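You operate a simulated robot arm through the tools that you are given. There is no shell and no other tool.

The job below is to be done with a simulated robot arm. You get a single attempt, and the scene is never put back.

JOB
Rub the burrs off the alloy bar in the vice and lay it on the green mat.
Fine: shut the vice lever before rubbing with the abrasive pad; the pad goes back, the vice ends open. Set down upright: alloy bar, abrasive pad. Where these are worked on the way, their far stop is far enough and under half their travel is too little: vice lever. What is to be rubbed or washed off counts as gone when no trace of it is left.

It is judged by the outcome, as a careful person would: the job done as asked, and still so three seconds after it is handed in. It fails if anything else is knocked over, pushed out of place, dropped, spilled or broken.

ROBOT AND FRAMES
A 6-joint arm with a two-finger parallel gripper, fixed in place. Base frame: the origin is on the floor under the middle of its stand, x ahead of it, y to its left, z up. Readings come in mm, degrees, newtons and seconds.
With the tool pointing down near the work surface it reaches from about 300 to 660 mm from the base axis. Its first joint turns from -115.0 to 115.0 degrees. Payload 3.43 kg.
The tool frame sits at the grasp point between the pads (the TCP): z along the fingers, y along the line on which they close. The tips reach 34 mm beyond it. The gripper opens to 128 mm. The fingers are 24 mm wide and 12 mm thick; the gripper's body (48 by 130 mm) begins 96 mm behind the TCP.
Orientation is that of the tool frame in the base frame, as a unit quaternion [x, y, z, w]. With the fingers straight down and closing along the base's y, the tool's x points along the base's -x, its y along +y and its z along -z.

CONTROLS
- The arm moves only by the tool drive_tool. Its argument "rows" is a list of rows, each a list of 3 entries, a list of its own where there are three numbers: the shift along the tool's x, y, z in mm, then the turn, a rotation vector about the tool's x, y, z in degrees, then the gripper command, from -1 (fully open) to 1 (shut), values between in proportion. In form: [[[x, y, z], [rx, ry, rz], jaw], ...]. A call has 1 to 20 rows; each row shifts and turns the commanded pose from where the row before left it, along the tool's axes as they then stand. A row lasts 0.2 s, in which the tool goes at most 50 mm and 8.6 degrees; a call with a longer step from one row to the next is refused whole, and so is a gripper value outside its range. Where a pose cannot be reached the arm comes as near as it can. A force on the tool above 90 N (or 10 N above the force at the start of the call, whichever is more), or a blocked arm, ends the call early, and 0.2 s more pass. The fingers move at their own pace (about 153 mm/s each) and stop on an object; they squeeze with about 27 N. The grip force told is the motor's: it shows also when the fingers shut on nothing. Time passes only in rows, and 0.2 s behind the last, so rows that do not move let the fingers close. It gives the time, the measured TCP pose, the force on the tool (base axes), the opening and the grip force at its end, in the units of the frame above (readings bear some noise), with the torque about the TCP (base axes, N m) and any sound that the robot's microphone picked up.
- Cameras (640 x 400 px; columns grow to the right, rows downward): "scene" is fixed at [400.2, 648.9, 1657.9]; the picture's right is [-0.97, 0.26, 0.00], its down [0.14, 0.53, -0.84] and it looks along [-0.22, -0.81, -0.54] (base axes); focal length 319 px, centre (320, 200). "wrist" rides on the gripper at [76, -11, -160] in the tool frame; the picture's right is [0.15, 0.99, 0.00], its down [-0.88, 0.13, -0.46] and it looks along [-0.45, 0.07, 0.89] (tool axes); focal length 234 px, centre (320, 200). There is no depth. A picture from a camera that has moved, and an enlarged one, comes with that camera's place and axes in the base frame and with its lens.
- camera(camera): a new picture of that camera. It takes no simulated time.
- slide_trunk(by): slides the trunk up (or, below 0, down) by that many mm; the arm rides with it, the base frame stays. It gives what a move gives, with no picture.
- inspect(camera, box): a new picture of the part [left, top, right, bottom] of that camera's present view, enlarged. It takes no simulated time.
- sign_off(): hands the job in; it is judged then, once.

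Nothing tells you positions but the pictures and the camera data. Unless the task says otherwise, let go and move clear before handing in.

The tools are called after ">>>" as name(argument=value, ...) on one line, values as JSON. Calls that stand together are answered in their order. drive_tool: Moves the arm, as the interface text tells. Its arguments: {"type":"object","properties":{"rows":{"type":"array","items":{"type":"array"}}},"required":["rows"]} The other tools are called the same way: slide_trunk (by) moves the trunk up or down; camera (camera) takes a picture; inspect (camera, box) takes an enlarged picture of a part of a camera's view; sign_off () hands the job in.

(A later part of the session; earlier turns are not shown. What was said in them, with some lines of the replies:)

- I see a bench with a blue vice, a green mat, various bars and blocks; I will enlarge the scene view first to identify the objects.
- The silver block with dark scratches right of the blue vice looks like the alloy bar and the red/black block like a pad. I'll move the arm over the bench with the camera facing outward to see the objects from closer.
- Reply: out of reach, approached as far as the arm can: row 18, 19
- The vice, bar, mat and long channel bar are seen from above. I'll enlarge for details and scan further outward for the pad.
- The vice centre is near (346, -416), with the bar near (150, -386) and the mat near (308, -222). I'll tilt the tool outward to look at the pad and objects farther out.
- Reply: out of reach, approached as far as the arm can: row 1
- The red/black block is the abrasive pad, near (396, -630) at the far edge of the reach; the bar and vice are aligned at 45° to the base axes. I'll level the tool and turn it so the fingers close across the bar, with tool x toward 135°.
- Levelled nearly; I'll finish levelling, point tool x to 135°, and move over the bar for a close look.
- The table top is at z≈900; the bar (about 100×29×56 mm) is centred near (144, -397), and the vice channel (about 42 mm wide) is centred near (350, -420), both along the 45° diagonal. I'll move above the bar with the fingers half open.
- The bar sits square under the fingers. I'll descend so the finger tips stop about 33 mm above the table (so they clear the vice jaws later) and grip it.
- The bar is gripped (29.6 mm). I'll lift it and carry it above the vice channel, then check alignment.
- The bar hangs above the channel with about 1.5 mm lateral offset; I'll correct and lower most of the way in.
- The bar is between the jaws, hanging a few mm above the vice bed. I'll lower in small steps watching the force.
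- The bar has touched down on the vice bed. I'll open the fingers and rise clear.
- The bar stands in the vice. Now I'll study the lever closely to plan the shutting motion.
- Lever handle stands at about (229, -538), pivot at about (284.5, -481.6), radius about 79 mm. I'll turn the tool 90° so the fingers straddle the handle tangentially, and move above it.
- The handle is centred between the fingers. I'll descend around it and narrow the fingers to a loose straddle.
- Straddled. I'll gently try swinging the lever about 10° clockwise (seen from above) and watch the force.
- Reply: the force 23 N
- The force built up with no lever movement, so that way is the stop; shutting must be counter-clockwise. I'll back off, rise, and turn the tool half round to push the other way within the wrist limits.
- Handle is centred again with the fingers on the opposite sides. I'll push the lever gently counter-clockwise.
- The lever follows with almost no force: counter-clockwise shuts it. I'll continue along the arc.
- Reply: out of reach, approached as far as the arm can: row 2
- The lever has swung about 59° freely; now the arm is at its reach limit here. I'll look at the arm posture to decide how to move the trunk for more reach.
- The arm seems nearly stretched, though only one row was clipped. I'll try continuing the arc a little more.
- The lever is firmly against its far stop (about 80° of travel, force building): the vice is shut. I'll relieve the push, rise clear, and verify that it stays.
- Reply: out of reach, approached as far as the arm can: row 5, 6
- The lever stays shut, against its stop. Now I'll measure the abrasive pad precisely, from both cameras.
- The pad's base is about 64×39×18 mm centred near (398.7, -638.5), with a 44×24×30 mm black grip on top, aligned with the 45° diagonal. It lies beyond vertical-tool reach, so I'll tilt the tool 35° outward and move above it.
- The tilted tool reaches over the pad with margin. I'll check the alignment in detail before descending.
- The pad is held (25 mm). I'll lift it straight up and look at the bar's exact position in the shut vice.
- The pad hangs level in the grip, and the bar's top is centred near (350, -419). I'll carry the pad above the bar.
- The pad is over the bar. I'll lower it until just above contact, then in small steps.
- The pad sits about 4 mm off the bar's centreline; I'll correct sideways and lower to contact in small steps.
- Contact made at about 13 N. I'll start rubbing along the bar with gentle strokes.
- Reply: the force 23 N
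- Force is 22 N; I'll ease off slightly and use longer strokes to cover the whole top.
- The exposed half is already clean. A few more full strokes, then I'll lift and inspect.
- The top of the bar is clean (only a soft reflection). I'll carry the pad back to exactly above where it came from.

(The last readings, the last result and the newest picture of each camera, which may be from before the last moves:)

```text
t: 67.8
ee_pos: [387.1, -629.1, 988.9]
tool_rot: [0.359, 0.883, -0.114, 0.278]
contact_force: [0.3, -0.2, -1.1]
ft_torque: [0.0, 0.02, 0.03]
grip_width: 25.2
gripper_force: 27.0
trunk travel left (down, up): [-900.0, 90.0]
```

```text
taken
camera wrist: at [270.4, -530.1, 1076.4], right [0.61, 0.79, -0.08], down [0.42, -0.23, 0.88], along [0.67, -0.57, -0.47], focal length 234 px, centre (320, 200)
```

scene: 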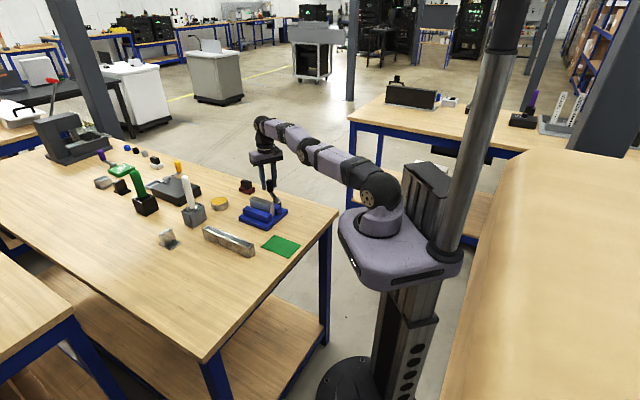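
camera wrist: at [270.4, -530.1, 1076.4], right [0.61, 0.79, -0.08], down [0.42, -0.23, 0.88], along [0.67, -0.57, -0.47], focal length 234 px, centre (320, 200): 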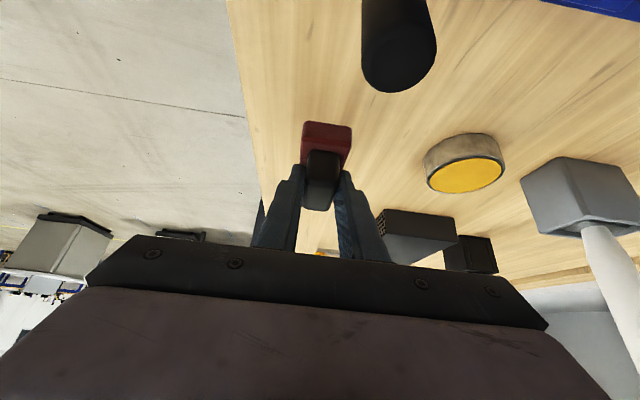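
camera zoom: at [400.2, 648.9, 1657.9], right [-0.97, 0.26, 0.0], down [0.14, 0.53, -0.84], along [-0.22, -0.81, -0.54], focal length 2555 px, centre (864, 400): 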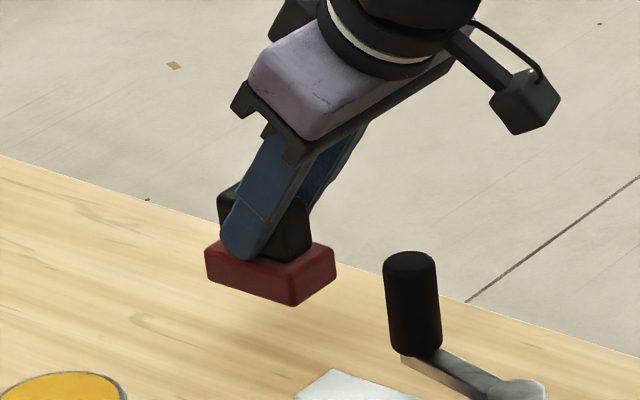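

>>> drive_tool(rows=[[[6.9, 0, 9.8], [0, 0, 0], 1], [[6.9, 0, 9.8], [0, 0, 0], 1], [[2.3, 0, 3.3], [0, 0, 0], 1], [[0, 0, 0], [0, 0, 0], 1]])

```text
t: 68.8
ee_pos: [388.5, -629.0, 960.9]
tool_rot: [0.359, 0.884, -0.113, 0.277]
contact_force: [-0.1, -0.2, -0.3]
ft_torque: [0.02, 0.02, 0.02]
grip_width: 25.2
gripper_force: 27.1
trunk travel left (down, up): [-900.0, 90.0]
```

>>> drive_tool(rows=[[[1.1, 0, 1.6], [0, 0, 0], 1], [[0, 0, 0], [0, 0, 0], 1]])

>>> inspect(camera="scene", box=[232, 172, 264, 198])

```text
t: 69.4
ee_pos: [387.7, -629.4, 960.0]
tool_rot: [0.36, 0.883, -0.114, 0.278]
contact_force: [0.4, -0.1, -0.5]
ft_torque: [0.0, 0.0, 0.0]
grip_width: 25.1
gripper_force: 26.8
trunk travel left (down, up): [-900.0, 90.0]
```

```text
15.38 times, centred on (248, 185) of scene
camera zoom: at [400.2, 648.9, 1657.9], right [-0.97, 0.26, 0.0], down [0.14, 0.53, -0.84], along [-0.22, -0.81, -0.54], focal length 4914 px, centre (1428, 431)
```

zoom: 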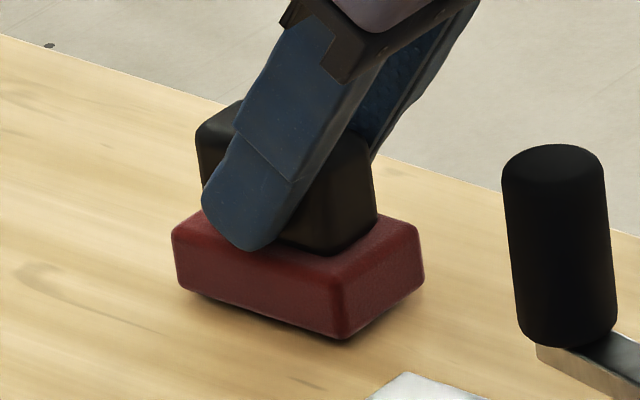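

>>> drive_tool(rows=[[[0.9, 0, 1.2], [0, 0, 0], 1], [[0, 0, 0], [0, 0, 0], 1]])

```text
t: 70.0
ee_pos: [387.4, -628.5, 957.7]
tool_rot: [0.36, 0.883, -0.114, 0.278]
contact_force: [-0.2, -0.1, -0.2]
ft_torque: [0.01, 0.02, -0.01]
grip_width: 25.0
gripper_force: 26.9
trunk travel left (down, up): [-900.0, 90.0]
```

>>> drive_tool(rows=[[[0.7, 0, 1.0], [0, 0, 0], 1], [[0, 0, 0], [0, 0, 0], 1]])

```text
t: 70.6
ee_pos: [387.5, -628.3, 956.7]
tool_rot: [0.359, 0.884, -0.113, 0.278]
contact_force: [0.4, -0.3, 0.0]
ft_torque: [0.0, -0.01, 0.03]
grip_width: 25.0
gripper_force: 26.8
trunk travel left (down, up): [-900.0, 90.0]
```

>>> drive_tool(rows=[[[0.6, 0, 0.8], [0, 0, 0], 1], [[0, 0, 0], [0, 0, 0], 1]])

>>> inspect(camera="scene", box=[232, 172, 264, 198])

```text
t: 71.2
ee_pos: [388.2, -629.4, 956.1]
tool_rot: [0.361, 0.883, -0.114, 0.278]
contact_force: [0.1, 0.4, 1.3]
ft_torque: [0.02, 0.0, 0.02]
grip_width: 25.2
gripper_force: 27.4
trunk travel left (down, up): [-900.0, 90.0]
```

```text
15.38 times, centred on (248, 185) of scene
camera zoom: at [400.2, 648.9, 1657.9], right [-0.97, 0.26, 0.0], down [0.14, 0.53, -0.84], along [-0.22, -0.81, -0.54], focal length 4914 px, centre (1428, 431)
```

zoom: 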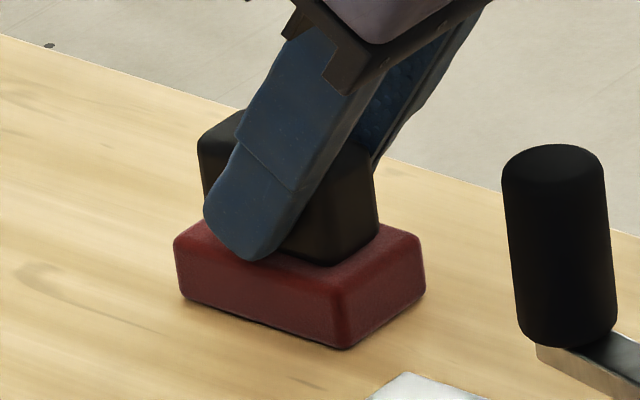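

>>> drive_tool(rows=[[[0.4, 0, 0.5], [0, 0, 0], 1], [[0, 0, 0], [0, 0, 0], 1]])

```text
t: 71.8
ee_pos: [387.8, -627.9, 957.1]
tool_rot: [0.36, 0.883, -0.113, 0.279]
contact_force: [-0.6, -0.1, 5.5]
ft_torque: [0.04, 0.03, 0.0]
grip_width: 24.9
gripper_force: 26.9
trunk travel left (down, up): [-900.0, 90.0]
```

The pad has touched the bench. I'll release it and rise straight up.

>>> drive_tool(rows=[[[0, 0, 0], [0, 0, 0], 0.5], [[0, 0, 0], [0, 0, 0], 0.3], [[0, 0, 0], [0, 0, 0], 0.2], [[-5.7, 0, -8.2], [0, 0, 0], 0.2], [[-11.4, 0, -16.4], [0, 0, 0], 0.1], [[-17.1, 0, -24.6], [0, 0, 0], 0.1], [[-17.1, 0, -24.6], [0, 0, 0], 0.1], [[0, 0, 0], [0, 0, 0], 0.1]])

>>> inspect(camera="scene", box=[232, 172, 264, 198])

>>> camera(camera="wrist")

```text
t: 73.6
ee_pos: [387.7, -627.4, 1044.8]
tool_rot: [0.36, 0.884, -0.112, 0.277]
contact_force: [0.3, -0.2, 1.0]
ft_torque: [0.01, 0.01, 0.02]
grip_width: 57.7
gripper_force: 0.1
trunk travel left (down, up): [-900.0, 90.0]
```

```text
15.38 times, centred on (248, 185) of scene
camera zoom: at [400.2, 648.9, 1657.9], right [-0.97, 0.26, 0.0], down [0.14, 0.53, -0.84], along [-0.22, -0.81, -0.54], focal length 4914 px, centre (1428, 431)
```

zoom: 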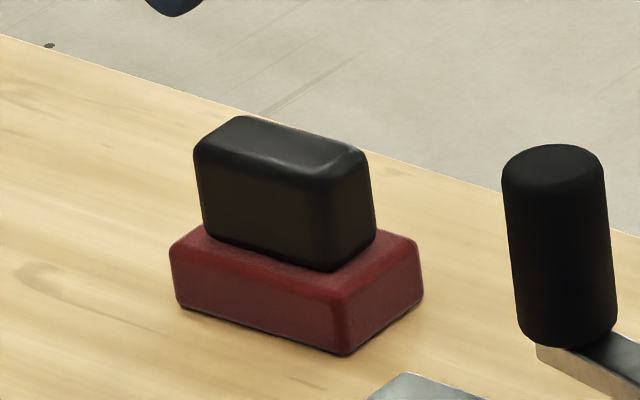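

```text
taken
camera wrist: at [270.3, -528.9, 1131.9], right [0.61, 0.79, -0.08], down [0.42, -0.23, 0.88], along [0.67, -0.57, -0.47], focal length 234 px, centre (320, 200)
```

wrist: 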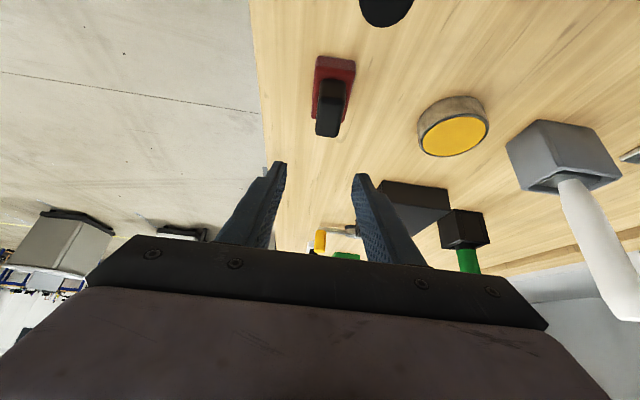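

The pad stands upright back in its place. Next I'll move back to the lever handle with a smaller tilt to open the vice.

>>> drive_tool(rows=[[[15, 3.6, -14.1], [0, 0, 0], 0], [[15, 3.6, -14.1], [0, 0, 0], 0], [[15, 3.6, -14.1], [0, 0, 0], 0], [[15, 3.7, -14.1], [0, 0, 0], 0], [[15, 3.7, -14.2], [0, 0, 0], 0], [[0, 0, 0], [0, 7.67, 0], 0], [[0, 0, 0], [0, 7.67, 0], 0], [[0, 0, 0], [0, 7.66, 0], 0], [[0, 0, 0], [1.1, 0, 5.18], 0], [[0, 0, 0], [1.1, 0, 5.18], 0], [[0, 0, 0], [0, 0, 0], 0]])

>>> camera(camera="wrist")

```text
t: 76.0
ee_pos: [328.0, -543.5, 1060.3]
tool_rot: [0.459, 0.882, -0.049, 0.091]
contact_force: [-0.2, -0.2, 0.2]
ft_torque: [0.0, -0.01, -0.01]
grip_width: 63.6
gripper_force: 0.1
trunk travel left (down, up): [-900.0, 90.0]
```

```text
taken
camera wrist: at [257.9, -462.5, 1200.6], right [0.73, 0.68, -0.03], down [0.55, -0.55, 0.63], along [0.41, -0.47, -0.78], focal length 234 px, centre (320, 200)
```

wrist: 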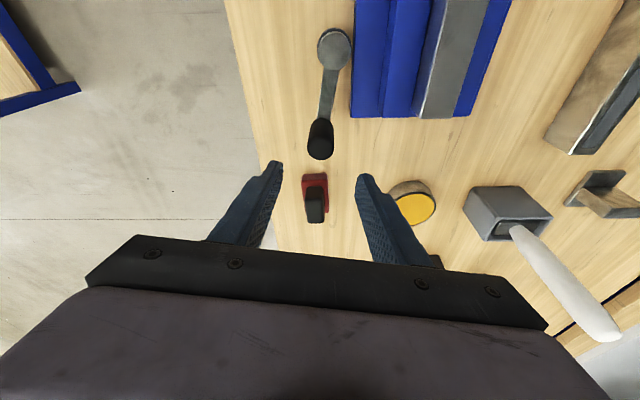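

The handle is between the fingers. I'll descend around it and narrow to a loose straddle.

>>> drive_tool(rows=[[[3.9, -0.5, 18.3], [0, 0, 0], 0], [[3.9, -0.5, 18.3], [0, 0, 0], 0], [[3.9, 0, 18.3], [0, 0, 0], 0], [[3.7, 0, 18.3], [0, 0, 0], 0], [[0, 0, 0], [0, 0, 0], 0.3], [[0, 0, 0], [0, 0, 0], 0.44], [[0, 0, 0], [0, 0, 0], 0.44]])

>>> camera(camera="wrist")

```text
t: 77.6
ee_pos: [327.2, -544.6, 985.4]
tool_rot: [0.459, 0.882, -0.049, 0.092]
contact_force: [-0.3, -0.3, 0.1]
ft_torque: [0.01, -0.02, -0.01]
grip_width: 36.0
gripper_force: 0.1
trunk travel left (down, up): [-900.0, 90.0]
```

```text
taken
camera wrist: at [256.7, -463.1, 1125.9], right [0.73, 0.69, -0.03], down [0.55, -0.55, 0.63], along [0.41, -0.47, -0.78], focal length 234 px, centre (320, 200)
```

wrist: 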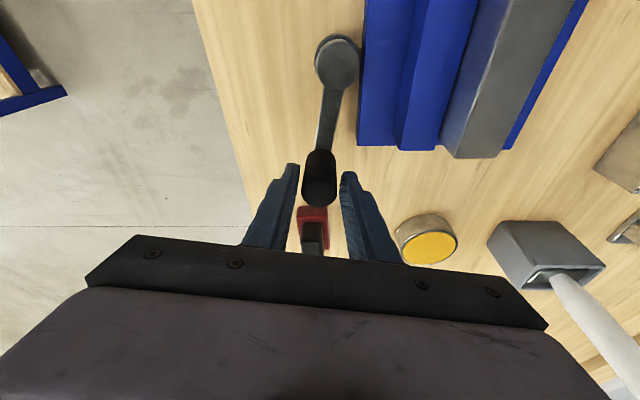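

>>> drive_tool(rows=[[[0.29, -6.63, -0.06], [1.04, 0, 4.89], 0.44], [[0.29, -6.63, -0.06], [1.04, 0, 4.89], 0.44], [[0.29, -6.63, -0.06], [1.04, 0, 4.89], 0.44], [[0.29, -6.63, -0.06], [1.04, 0, 4.89], 0.44], [[0, 0, 0], [0, 0, 0], 0.44]])

>>> camera(camera="wrist")

```text
t: 78.8
ee_pos: [303.8, -556.0, 985.7]
tool_rot: [0.605, 0.789, -0.063, 0.082]
contact_force: [0.4, -0.4, -0.1]
ft_torque: [0.01, -0.04, 0.0]
grip_width: 36.1
gripper_force: 0.2
trunk travel left (down, up): [-900.0, 90.0]
```

```text
taken
camera wrist: at [265.3, -455.4, 1125.7], right [0.92, 0.39, -0.03], down [0.33, -0.71, 0.63], along [0.22, -0.59, -0.78], focal length 234 px, centre (320, 200)
```

wrist: 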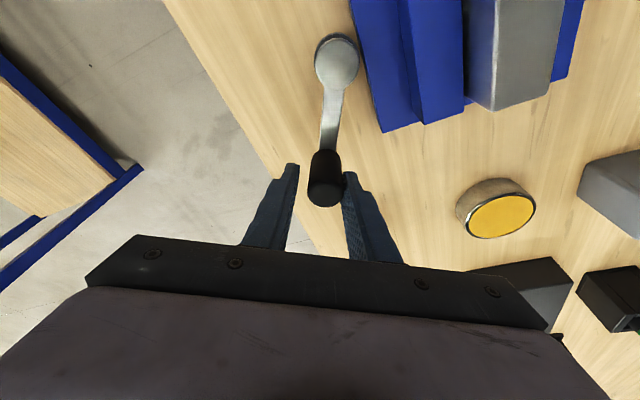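

The lever follows. Continuing the opening arc.

>>> drive_tool(rows=[[[0.29, -6.63, -0.06], [1.04, 0, 4.89], 0.44], [[0.29, -6.63, -0.06], [1.04, 0, 4.89], 0.44], [[0.29, -6.63, -0.06], [1.04, 0, 4.89], 0.44], [[0.29, -6.63, -0.06], [1.04, 0, 4.89], 0.44], [[0.29, -6.63, -0.06], [1.04, 0, 4.89], 0.44], [[0.29, -6.63, -0.06], [1.04, 0, 4.89], 0.44], [[0, 0, 0], [0, 0, 0], 0.44]])

>>> camera(camera="wrist")

```text
t: 80.4
ee_pos: [263.5, -555.6, 985.9]
tool_rot: [0.789, 0.605, -0.083, 0.062]
contact_force: [0.3, -0.7, -0.7]
ft_torque: [-0.04, -0.03, -0.01]
grip_width: 36.2
gripper_force: 0.2
trunk travel left (down, up): [-900.0, 90.0]
```

```text
taken
camera wrist: at [281.1, -449.3, 1125.6], right [0.99, -0.12, -0.03], down [-0.07, -0.78, 0.63], along [-0.1, -0.62, -0.78], focal length 234 px, centre (320, 200)
```

wrist: 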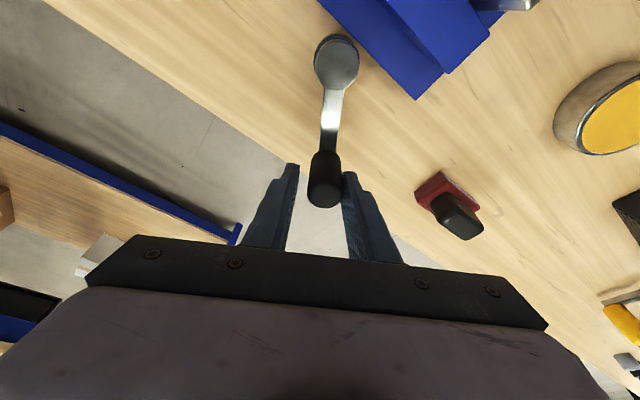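

>>> drive_tool(rows=[[[0.29, -6.63, -0.06], [1.04, 0, 4.89], 0.44], [[0.29, -6.63, -0.06], [1.04, 0, 4.89], 0.44], [[0.29, -6.63, -0.06], [1.04, 0, 4.89], 0.44], [[0.29, -6.63, -0.06], [1.04, 0, 4.89], 0.44], [[0.29, -6.63, -0.06], [1.04, 0, 4.89], 0.44], [[0, 0, 0], [0, 0, 0], 0.44]])

>>> camera(camera="wrist")

```text
t: 81.8
ee_pos: [234.6, -539.4, 985.4]
tool_rot: [0.902, 0.419, -0.096, 0.042]
contact_force: [-0.4, 1.6, -0.7]
ft_torque: [0.01, -0.02, -0.02]
grip_width: 36.6
gripper_force: 0.2
trunk travel left (down, up): [-900.0, 90.0]
```

```text
taken
camera wrist: at [295.5, -450.9, 1125.4], right [0.85, -0.53, -0.03], down [-0.39, -0.67, 0.63], along [-0.35, -0.52, -0.78], focal length 234 px, centre (320, 200)
```

wrist: 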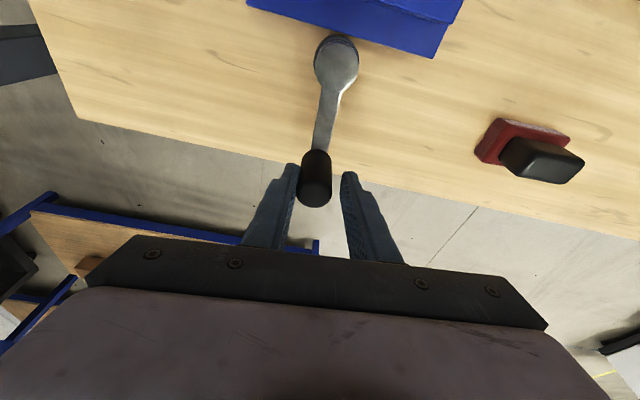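

>>> inspect(camera="scene", box=[225, 160, 321, 220])

>>> inspect(camera="wrist", box=[240, 20, 400, 240])

```text
6.67 times, centred on (273, 190) of scene
camera zoom: at [400.2, 648.9, 1657.9], right [-0.97, 0.26, 0.0], down [0.14, 0.53, -0.84], along [-0.22, -0.81, -0.54], focal length 2130 px, centre (633, 267)
```

zoom: 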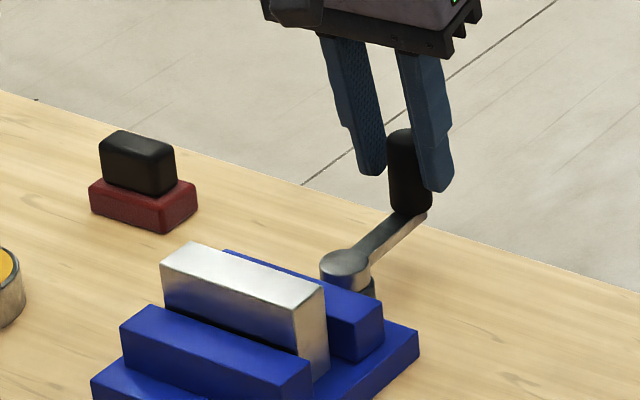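

```text
1.82 times, centred on (320, 130) of wrist
camera zoom: at [295.5, -450.9, 1125.4], right [0.85, -0.53, -0.03], down [-0.39, -0.67, 0.63], along [-0.35, -0.52, -0.78], focal length 426 px, centre (320, 327)
```

zoom: 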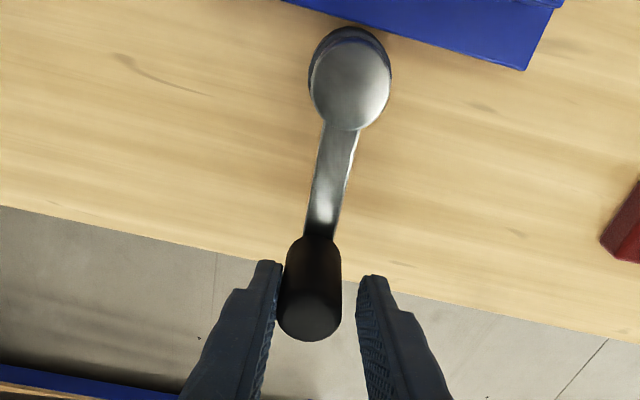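

The vice lever is back at its open stop and the jaw has released. I'll open the fingers and rise off the handle.

>>> drive_tool(rows=[[[0, -2, 0], [0, 0, 0], 0.3], [[0, -2, 0], [0, 0, 0], 0.1], [[0, 0, 0], [0, 0, 0], 0], [[-3.1, 0, -14.7], [0, 0, 0], 0], [[-5.2, 0, -24.5], [0, 0, 0], 0], [[-5.2, 0, -24.5], [0, 0, 0], 0], [[-5.2, 0, -24.5], [0, 0, 0], 0], [[0, 0, 0], [0, 0, 0], 0]])

>>> inspect(camera="scene", box=[225, 160, 321, 220])

>>> camera(camera="wrist")

```text
t: 83.6
ee_pos: [231.3, -537.4, 1075.9]
tool_rot: [0.901, 0.421, -0.095, 0.043]
contact_force: [0.5, -0.4, -0.5]
ft_torque: [0.01, 0.02, -0.02]
grip_width: 63.9
gripper_force: 0.0
trunk travel left (down, up): [-900.0, 90.0]
```

```text
6.67 times, centred on (273, 190) of scene
camera zoom: at [400.2, 648.9, 1657.9], right [-0.97, 0.26, 0.0], down [0.14, 0.53, -0.84], along [-0.22, -0.81, -0.54], focal length 2130 px, centre (633, 267)
```

zoom: 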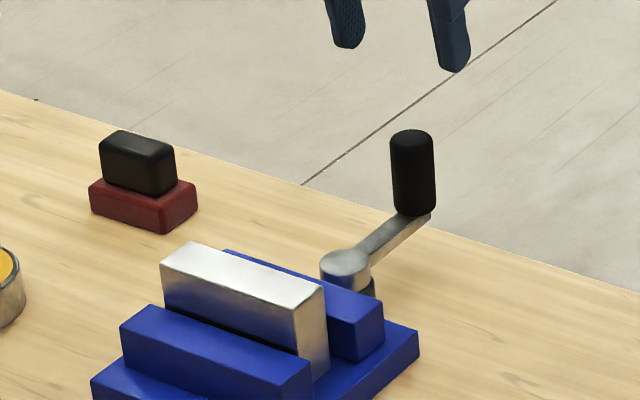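

```text
taken
camera wrist: at [293.0, -448.5, 1216.0], right [0.85, -0.53, -0.03], down [-0.39, -0.67, 0.63], along [-0.35, -0.52, -0.78], focal length 234 px, centre (320, 200)
```

wrist: 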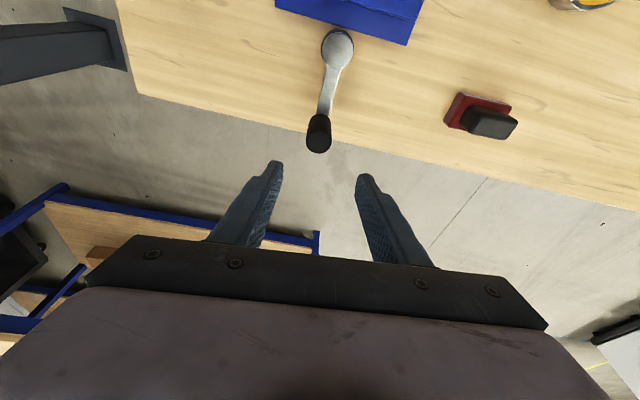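

Lever matches its original open position. I'll level the tool and turn it back to grip across the bar.

>>> drive_tool(rows=[[[0, 0, 0], [-1.77, 0, -8.31], 0], [[0, 0, 0], [-1.77, 0, -8.31], 0], [[0, 0, 0], [-1.77, 0, -8.31], 0], [[0, 0, 0], [-1.77, 0, -8.31], 0], [[0, 0, 0], [-1.77, 0, -8.31], 0], [[0, 0, 0], [-1.77, 0, -8.31], 0], [[0, 0, 0], [-1.77, 0, -8.31], 0], [[0, 0, 0], [-1.77, 0, -8.31], 0], [[0, 0, 0], [-1.77, 0, -8.31], 0], [[0, 0, 0], [-1.77, 0, -8.31], 0], [[0, 0, 0], [0, 6, 0], 0], [[0, 0, 0], [0, 6, 0], 0], [[0, 0, 0], [0, 0, 0], 0]])

```text
t: 86.4
ee_pos: [231.5, -538.2, 1077.4]
tool_rot: [0.384, 0.924, -0.001, 0.0]
contact_force: [0.2, 0.5, -0.9]
ft_torque: [0.0, 0.01, 0.0]
grip_width: 63.7
gripper_force: 0.0
trunk travel left (down, up): [-900.0, 90.0]
```

>>> drive_tool(rows=[[[0, 34, -5], [0, 0, 0], 0], [[0, 34, -5], [0, 0, 0], 0], [[0, 34, -5], [0, 0, 0], 0], [[0, 34, -5], [0, 0, 0], 0], [[-1.2, 34.6, 0], [0, 0, 0], 0], [[0, 0, 0], [0, 0, 0], 0]])

>>> camera(camera="wrist")

>>> inspect(camera="wrist", box=[240, 80, 400, 200])

```text
t: 87.8
ee_pos: [353.8, -418.2, 1094.9]
tool_rot: [0.383, 0.924, 0.0, 0.0]
contact_force: [-0.4, -0.2, -0.6]
ft_torque: [0.02, 0.02, 0.0]
grip_width: 64.0
gripper_force: 0.1
trunk travel left (down, up): [-900.0, 90.0]
```

```text
taken
camera wrist: at [292.4, -372.5, 1254.8], right [0.6, 0.8, 0.0], down [0.72, -0.53, 0.45], along [0.36, -0.27, -0.89], focal length 234 px, centre (320, 200)
```

wrist: 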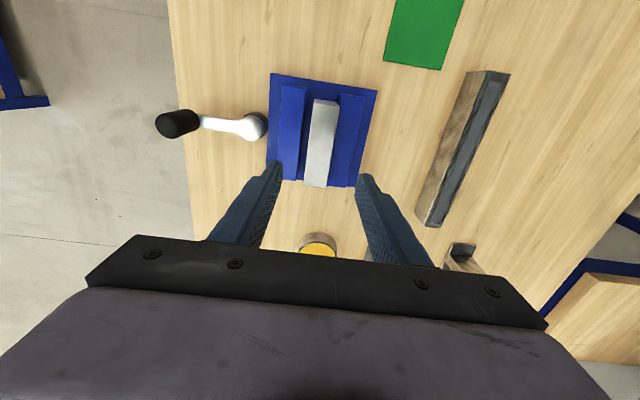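

```text
3.33 times, centred on (320, 140) of wrist
camera zoom: at [292.4, -372.5, 1254.8], right [0.6, 0.8, 0.0], down [0.72, -0.53, 0.45], along [0.36, -0.27, -0.89], focal length 781 px, centre (320, 400)
```

zoom: 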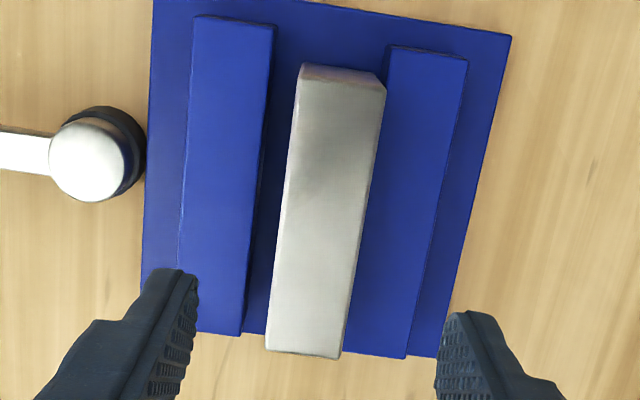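

The bar's top is fully clean and the jaws are open. I'll descend and grip the bar as before, tips above the jaws.

>>> drive_tool(rows=[[[2.2, 0.5, 25], [0, 0, 0], 0], [[0, 0, 30], [0, 0, 0], 0], [[0, 0, 30], [0, 0, 0], 0], [[0, 0, 15], [0, 0, 0], 0], [[0, 0, 6.5], [0, 0, 0], 0], [[0, 0, 0], [0, 0, 0], 0.3], [[0, 0, 0], [0, 0, 0], 0.6], [[0, 0, 0], [0, 0, 0], 1], [[0, 0, 0], [0, 0, 0], 1], [[0, 0, 0], [0, 0, 0], 1]])

>>> inspect(camera="scene", box=[225, 160, 321, 220])

```text
t: 90.0
ee_pos: [352.3, -415.3, 989.1]
tool_rot: [0.382, 0.924, 0.0, -0.001]
contact_force: [-0.7, -0.6, -0.3]
ft_torque: [-0.05, -0.02, 0.0]
grip_width: 29.7
gripper_force: 27.4
trunk travel left (down, up): [-900.0, 90.0]
```

```text
6.67 times, centred on (273, 190) of scene
camera zoom: at [400.2, 648.9, 1657.9], right [-0.97, 0.26, 0.0], down [0.14, 0.53, -0.84], along [-0.22, -0.81, -0.54], focal length 2130 px, centre (633, 267)
```

zoom: 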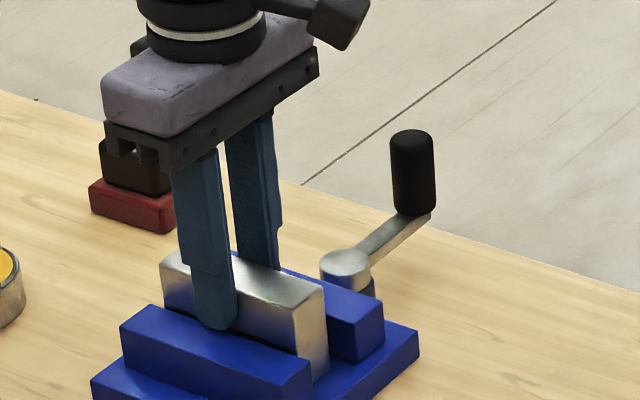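

>>> drive_tool(rows=[[[0, 0, -5], [0, 0, 0], 1], [[0, 0, -10], [0, 0, 0], 1], [[0, 0, -25], [0, 0, 0], 1], [[0, 0, -30], [0, 0, 0], 1], [[23.7, 15.1, 0], [0, 0, 0], 1], [[23.7, 15.1, 0], [0, 0, 0], 1], [[23.7, 15.1, 0], [0, 0, 0], 1], [[23.8, 15.1, 0], [0, 0, 0], 1], [[23.8, 15.1, 0], [0, 0, 0], 1], [[23.8, 15.1, 0], [0, 0, 0], 1], [[23.8, 15.2, 0], [0, 0, 0], 1], [[0, 0, 0], [0, 0, 0], 1], [[0, 0, 0], [0, 0, 0], 1]])

>>> camera(camera="wrist")

>>> inspect(camera="scene", box=[230, 190, 326, 270])

```text
t: 92.8
ee_pos: [308.4, -223.3, 1060.4]
tool_rot: [0.383, 0.924, 0.001, 0.0]
contact_force: [0.2, -0.7, -3.2]
ft_torque: [-0.02, -0.03, 0.0]
grip_width: 29.7
gripper_force: 27.1
trunk travel left (down, up): [-900.0, 90.0]
```

```text
taken
camera wrist: at [248.5, -178.0, 1219.0], right [0.6, 0.8, 0.0], down [0.72, -0.53, 0.45], along [0.36, -0.27, -0.89], focal length 234 px, centre (320, 200)
```

wrist: 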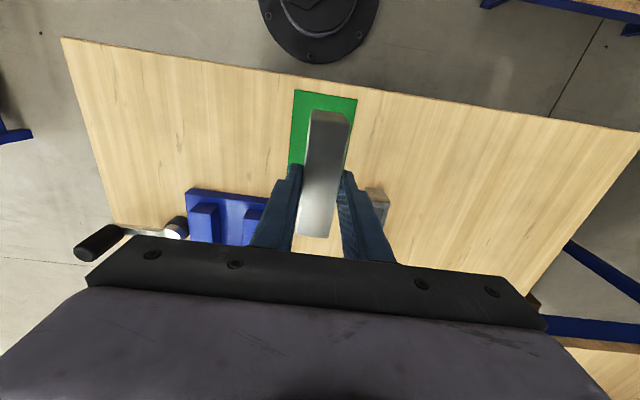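

```text
5.00 times, centred on (278, 230) of scene
camera zoom: at [400.2, 648.9, 1657.9], right [-0.97, 0.26, 0.0], down [0.14, 0.53, -0.84], along [-0.22, -0.81, -0.54], focal length 1597 px, centre (530, 50)
```

zoom: 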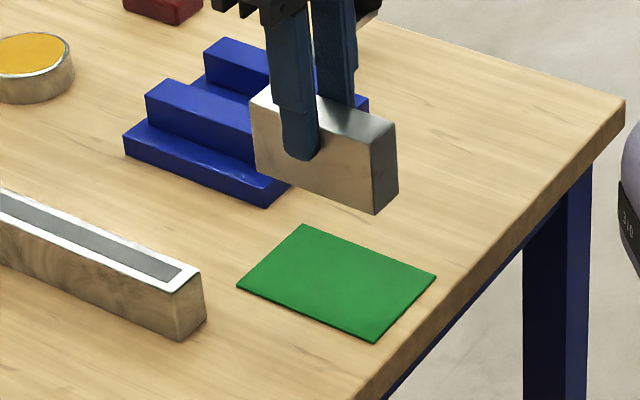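

The bar is centred over the mat. I'll lower it, then touch down in small steps.

>>> drive_tool(rows=[[[-0.7, 0.6, 25], [0, 0, 0], 1], [[0, 0, 25], [0, 0, 0], 1], [[0, 0, 20], [0, 0, 0], 1], [[0, 0, 12], [0, 0, 0], 1], [[0, 0, 0], [0, 0, 0], 1]])

>>> inspect(camera="scene", box=[230, 200, 326, 260])

```text
t: 94.0
ee_pos: [310.7, -223.1, 977.7]
tool_rot: [0.382, 0.924, 0.0, -0.001]
contact_force: [0.1, -0.8, -2.5]
ft_torque: [0.01, -0.01, -0.02]
grip_width: 29.4
gripper_force: 27.0
trunk travel left (down, up): [-900.0, 90.0]
```

```text
6.67 times, centred on (278, 230) of scene
camera zoom: at [400.2, 648.9, 1657.9], right [-0.97, 0.26, 0.0], down [0.14, 0.53, -0.84], along [-0.22, -0.81, -0.54], focal length 2130 px, centre (600, 0)
```

zoom: 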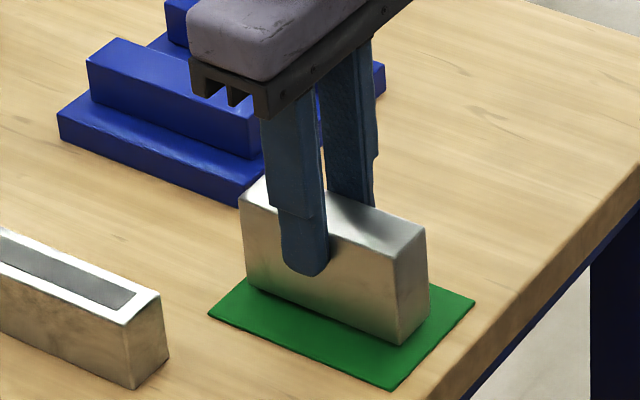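

>>> drive_tool(rows=[[[0, 0, 2.5], [0, 0, 0], 1], [[0, 0, 2], [0, 0, 0], 1], [[0, 0, 0], [0, 0, 0], 1]])

```text
t: 94.8
ee_pos: [311.1, -223.4, 972.9]
tool_rot: [0.383, 0.924, 0.0, -0.001]
contact_force: [0.5, -0.6, -2.3]
ft_torque: [-0.02, 0.0, 0.01]
grip_width: 29.5
gripper_force: 27.0
trunk travel left (down, up): [-900.0, 90.0]
```

>>> drive_tool(rows=[[[0, 0, 1.2], [0, 0, 0], 1], [[0, 0, 0], [0, 0, 0], 1]])

```text
t: 95.4
ee_pos: [310.1, -223.3, 972.7]
tool_rot: [0.382, 0.924, 0.0, -0.002]
contact_force: [0.2, 0.9, -1.0]
ft_torque: [0.01, -0.03, 0.04]
grip_width: 29.7
gripper_force: 26.7
trunk travel left (down, up): [-900.0, 90.0]
```

>>> drive_tool(rows=[[[0, 0, 1.0], [0, 0, 0], 1], [[0, 0, 0], [0, 0, 0], 1]])

```text
t: 96.0
ee_pos: [309.9, -223.9, 973.5]
tool_rot: [0.383, 0.924, 0.0, 0.0]
contact_force: [0.3, -0.2, 13.0]
ft_torque: [0.52, 0.45, -0.03]
grip_width: 29.6
gripper_force: 27.3
trunk travel left (down, up): [-900.0, 90.0]
```

The bar is down on the mat. I'll ease the pressure slightly, release, and rise clear.

>>> drive_tool(rows=[[[0, 0, -0.6], [0, 0, 0], 1], [[0, 0, 0], [0, 0, 0], 0.4], [[0, 0, 0], [0, 0, 0], 0.1], [[0, 0, 0], [0, 0, 0], 0], [[0, 0, -10], [0, 0, 0], 0], [[0, 0, -30], [0, 0, 0], 0], [[0, 0, -40], [0, 0, 0], 0], [[0, 0, -40], [0, 0, 0], 0], [[0, 0, 0], [0, 0, 0], 0]])

>>> camera(camera="scene")

>>> inspect(camera="scene", box=[230, 190, 326, 260])

>>> camera(camera="wrist")

```text
t: 98.0
ee_pos: [311.8, -222.8, 1091.8]
tool_rot: [0.383, 0.924, 0.0, -0.002]
contact_force: [1.2, -0.1, 0.8]
ft_torque: [0.02, 0.0, 0.04]
grip_width: 64.0
gripper_force: 0.0
trunk travel left (down, up): [-900.0, 90.0]
```

```text
taken
```

scene: 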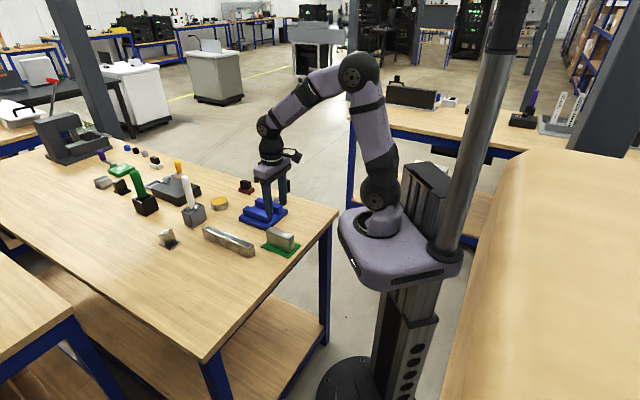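

```text
5.71 times, centred on (278, 225) of scene
camera zoom: at [400.2, 648.9, 1657.9], right [-0.97, 0.26, 0.0], down [0.14, 0.53, -0.84], along [-0.22, -0.81, -0.54], focal length 1825 px, centre (560, 57)
```

zoom: 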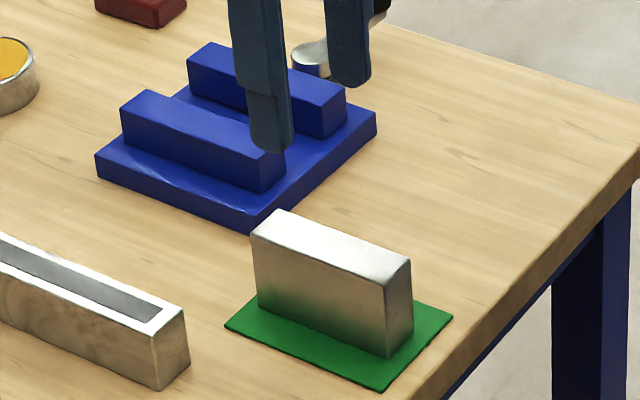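

```text
taken
camera wrist: at [250.9, -178.6, 1251.8], right [0.6, 0.8, 0.0], down [0.72, -0.53, 0.45], along [0.36, -0.27, -0.89], focal length 234 px, centre (320, 200)
```

wrist: 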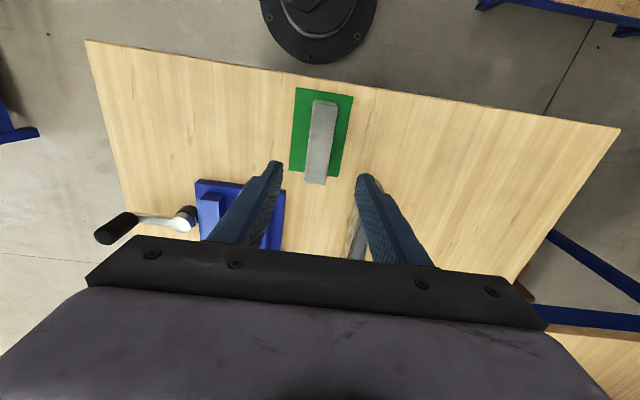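

The bar stands upright on the mat. I'll rise further clear and do a final check of bar, vice and pad.

>>> drive_tool(rows=[[[0, 0, -35], [0, 0, 0], 0], [[0, 0, -35], [0, 0, 0], 0], [[0, 0, -35], [0, 0, 0], 0], [[0, 0, 0], [0, 0, 0], 0], [[0, 0, 0], [0, 0, 0], 0]])

>>> inspect(camera="wrist", box=[260, 80, 400, 190])

>>> inspect(camera="scene", box=[80, 130, 340, 290])

>>> inspect(camera="scene", box=[225, 165, 321, 225])

```text
t: 99.2
ee_pos: [310.7, -225.4, 1197.5]
tool_rot: [0.383, 0.924, 0.0, -0.001]
contact_force: [-0.6, 0.5, -0.6]
ft_torque: [-0.03, 0.01, 0.02]
grip_width: 64.1
gripper_force: 0.1
trunk travel left (down, up): [-900.0, 90.0]
```

```text
3.64 times, centred on (330, 135) of wrist
camera zoom: at [249.8, -178.7, 1357.1], right [0.6, 0.8, 0.0], down [0.72, -0.53, 0.45], along [0.36, -0.27, -0.89], focal length 852 px, centre (284, 436)
```

zoom: 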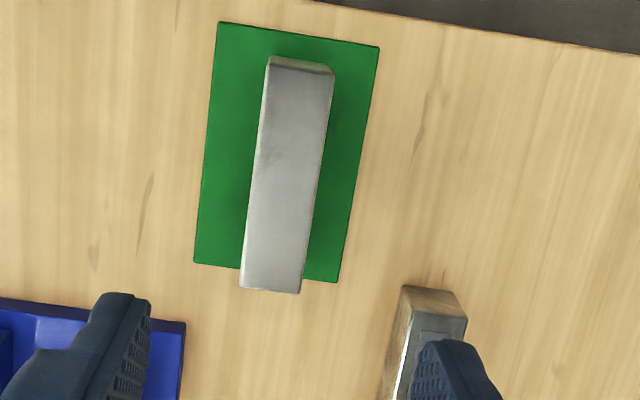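

```text
2.46 times, centred on (210, 210) of scene
camera zoom: at [400.2, 648.9, 1657.9], right [-0.97, 0.26, 0.0], down [0.14, 0.53, -0.84], along [-0.22, -0.81, -0.54], focal length 786 px, centre (591, 175)
```

zoom: 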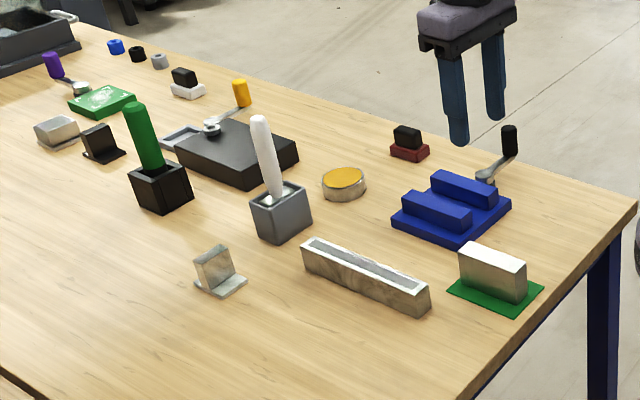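

```text
6.67 times, centred on (273, 195) of scene
camera zoom: at [400.2, 648.9, 1657.9], right [-0.97, 0.26, 0.0], down [0.14, 0.53, -0.84], along [-0.22, -0.81, -0.54], focal length 2130 px, centre (633, 233)
```

zoom: 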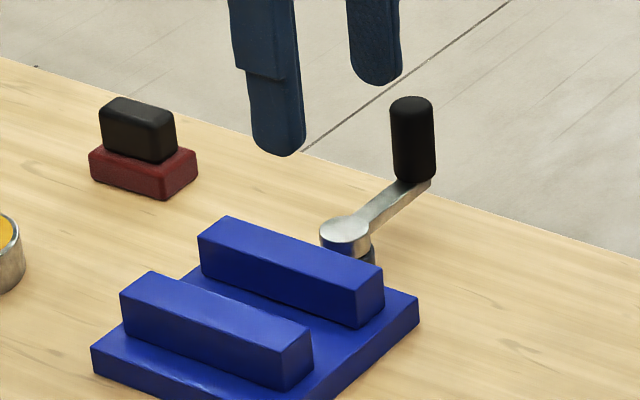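

The bar is clean and upright, centred on the green mat. The pad is upright within about 3 mm of its original spot, the vice lever is open, and nothing else has moved, so I'm handing in.

>>> sign_off()

```text
The job is handed in.
```

The alloy bar is deburred and standing upright, centred on the green mat. The close-up pictures show no trace of the burrs on its top face.

- **Vice:** I shut the lever to its far stop before rubbing. It is now back at its original open position.
- **Abrasive pad:** It stands upright about 3 mm from where it started, possibly turned a degree or two.
- **Lever test:** I first pushed the vice lever the wrong way, reaching about 22 N against its stop. The pictures show no movement of the lever or the vice from that.
- **Everything else:** Nothing else on the bench appears to have moved. The arm has let go and is clear above the mat.

The job is handed in. I have not seen the judged result.
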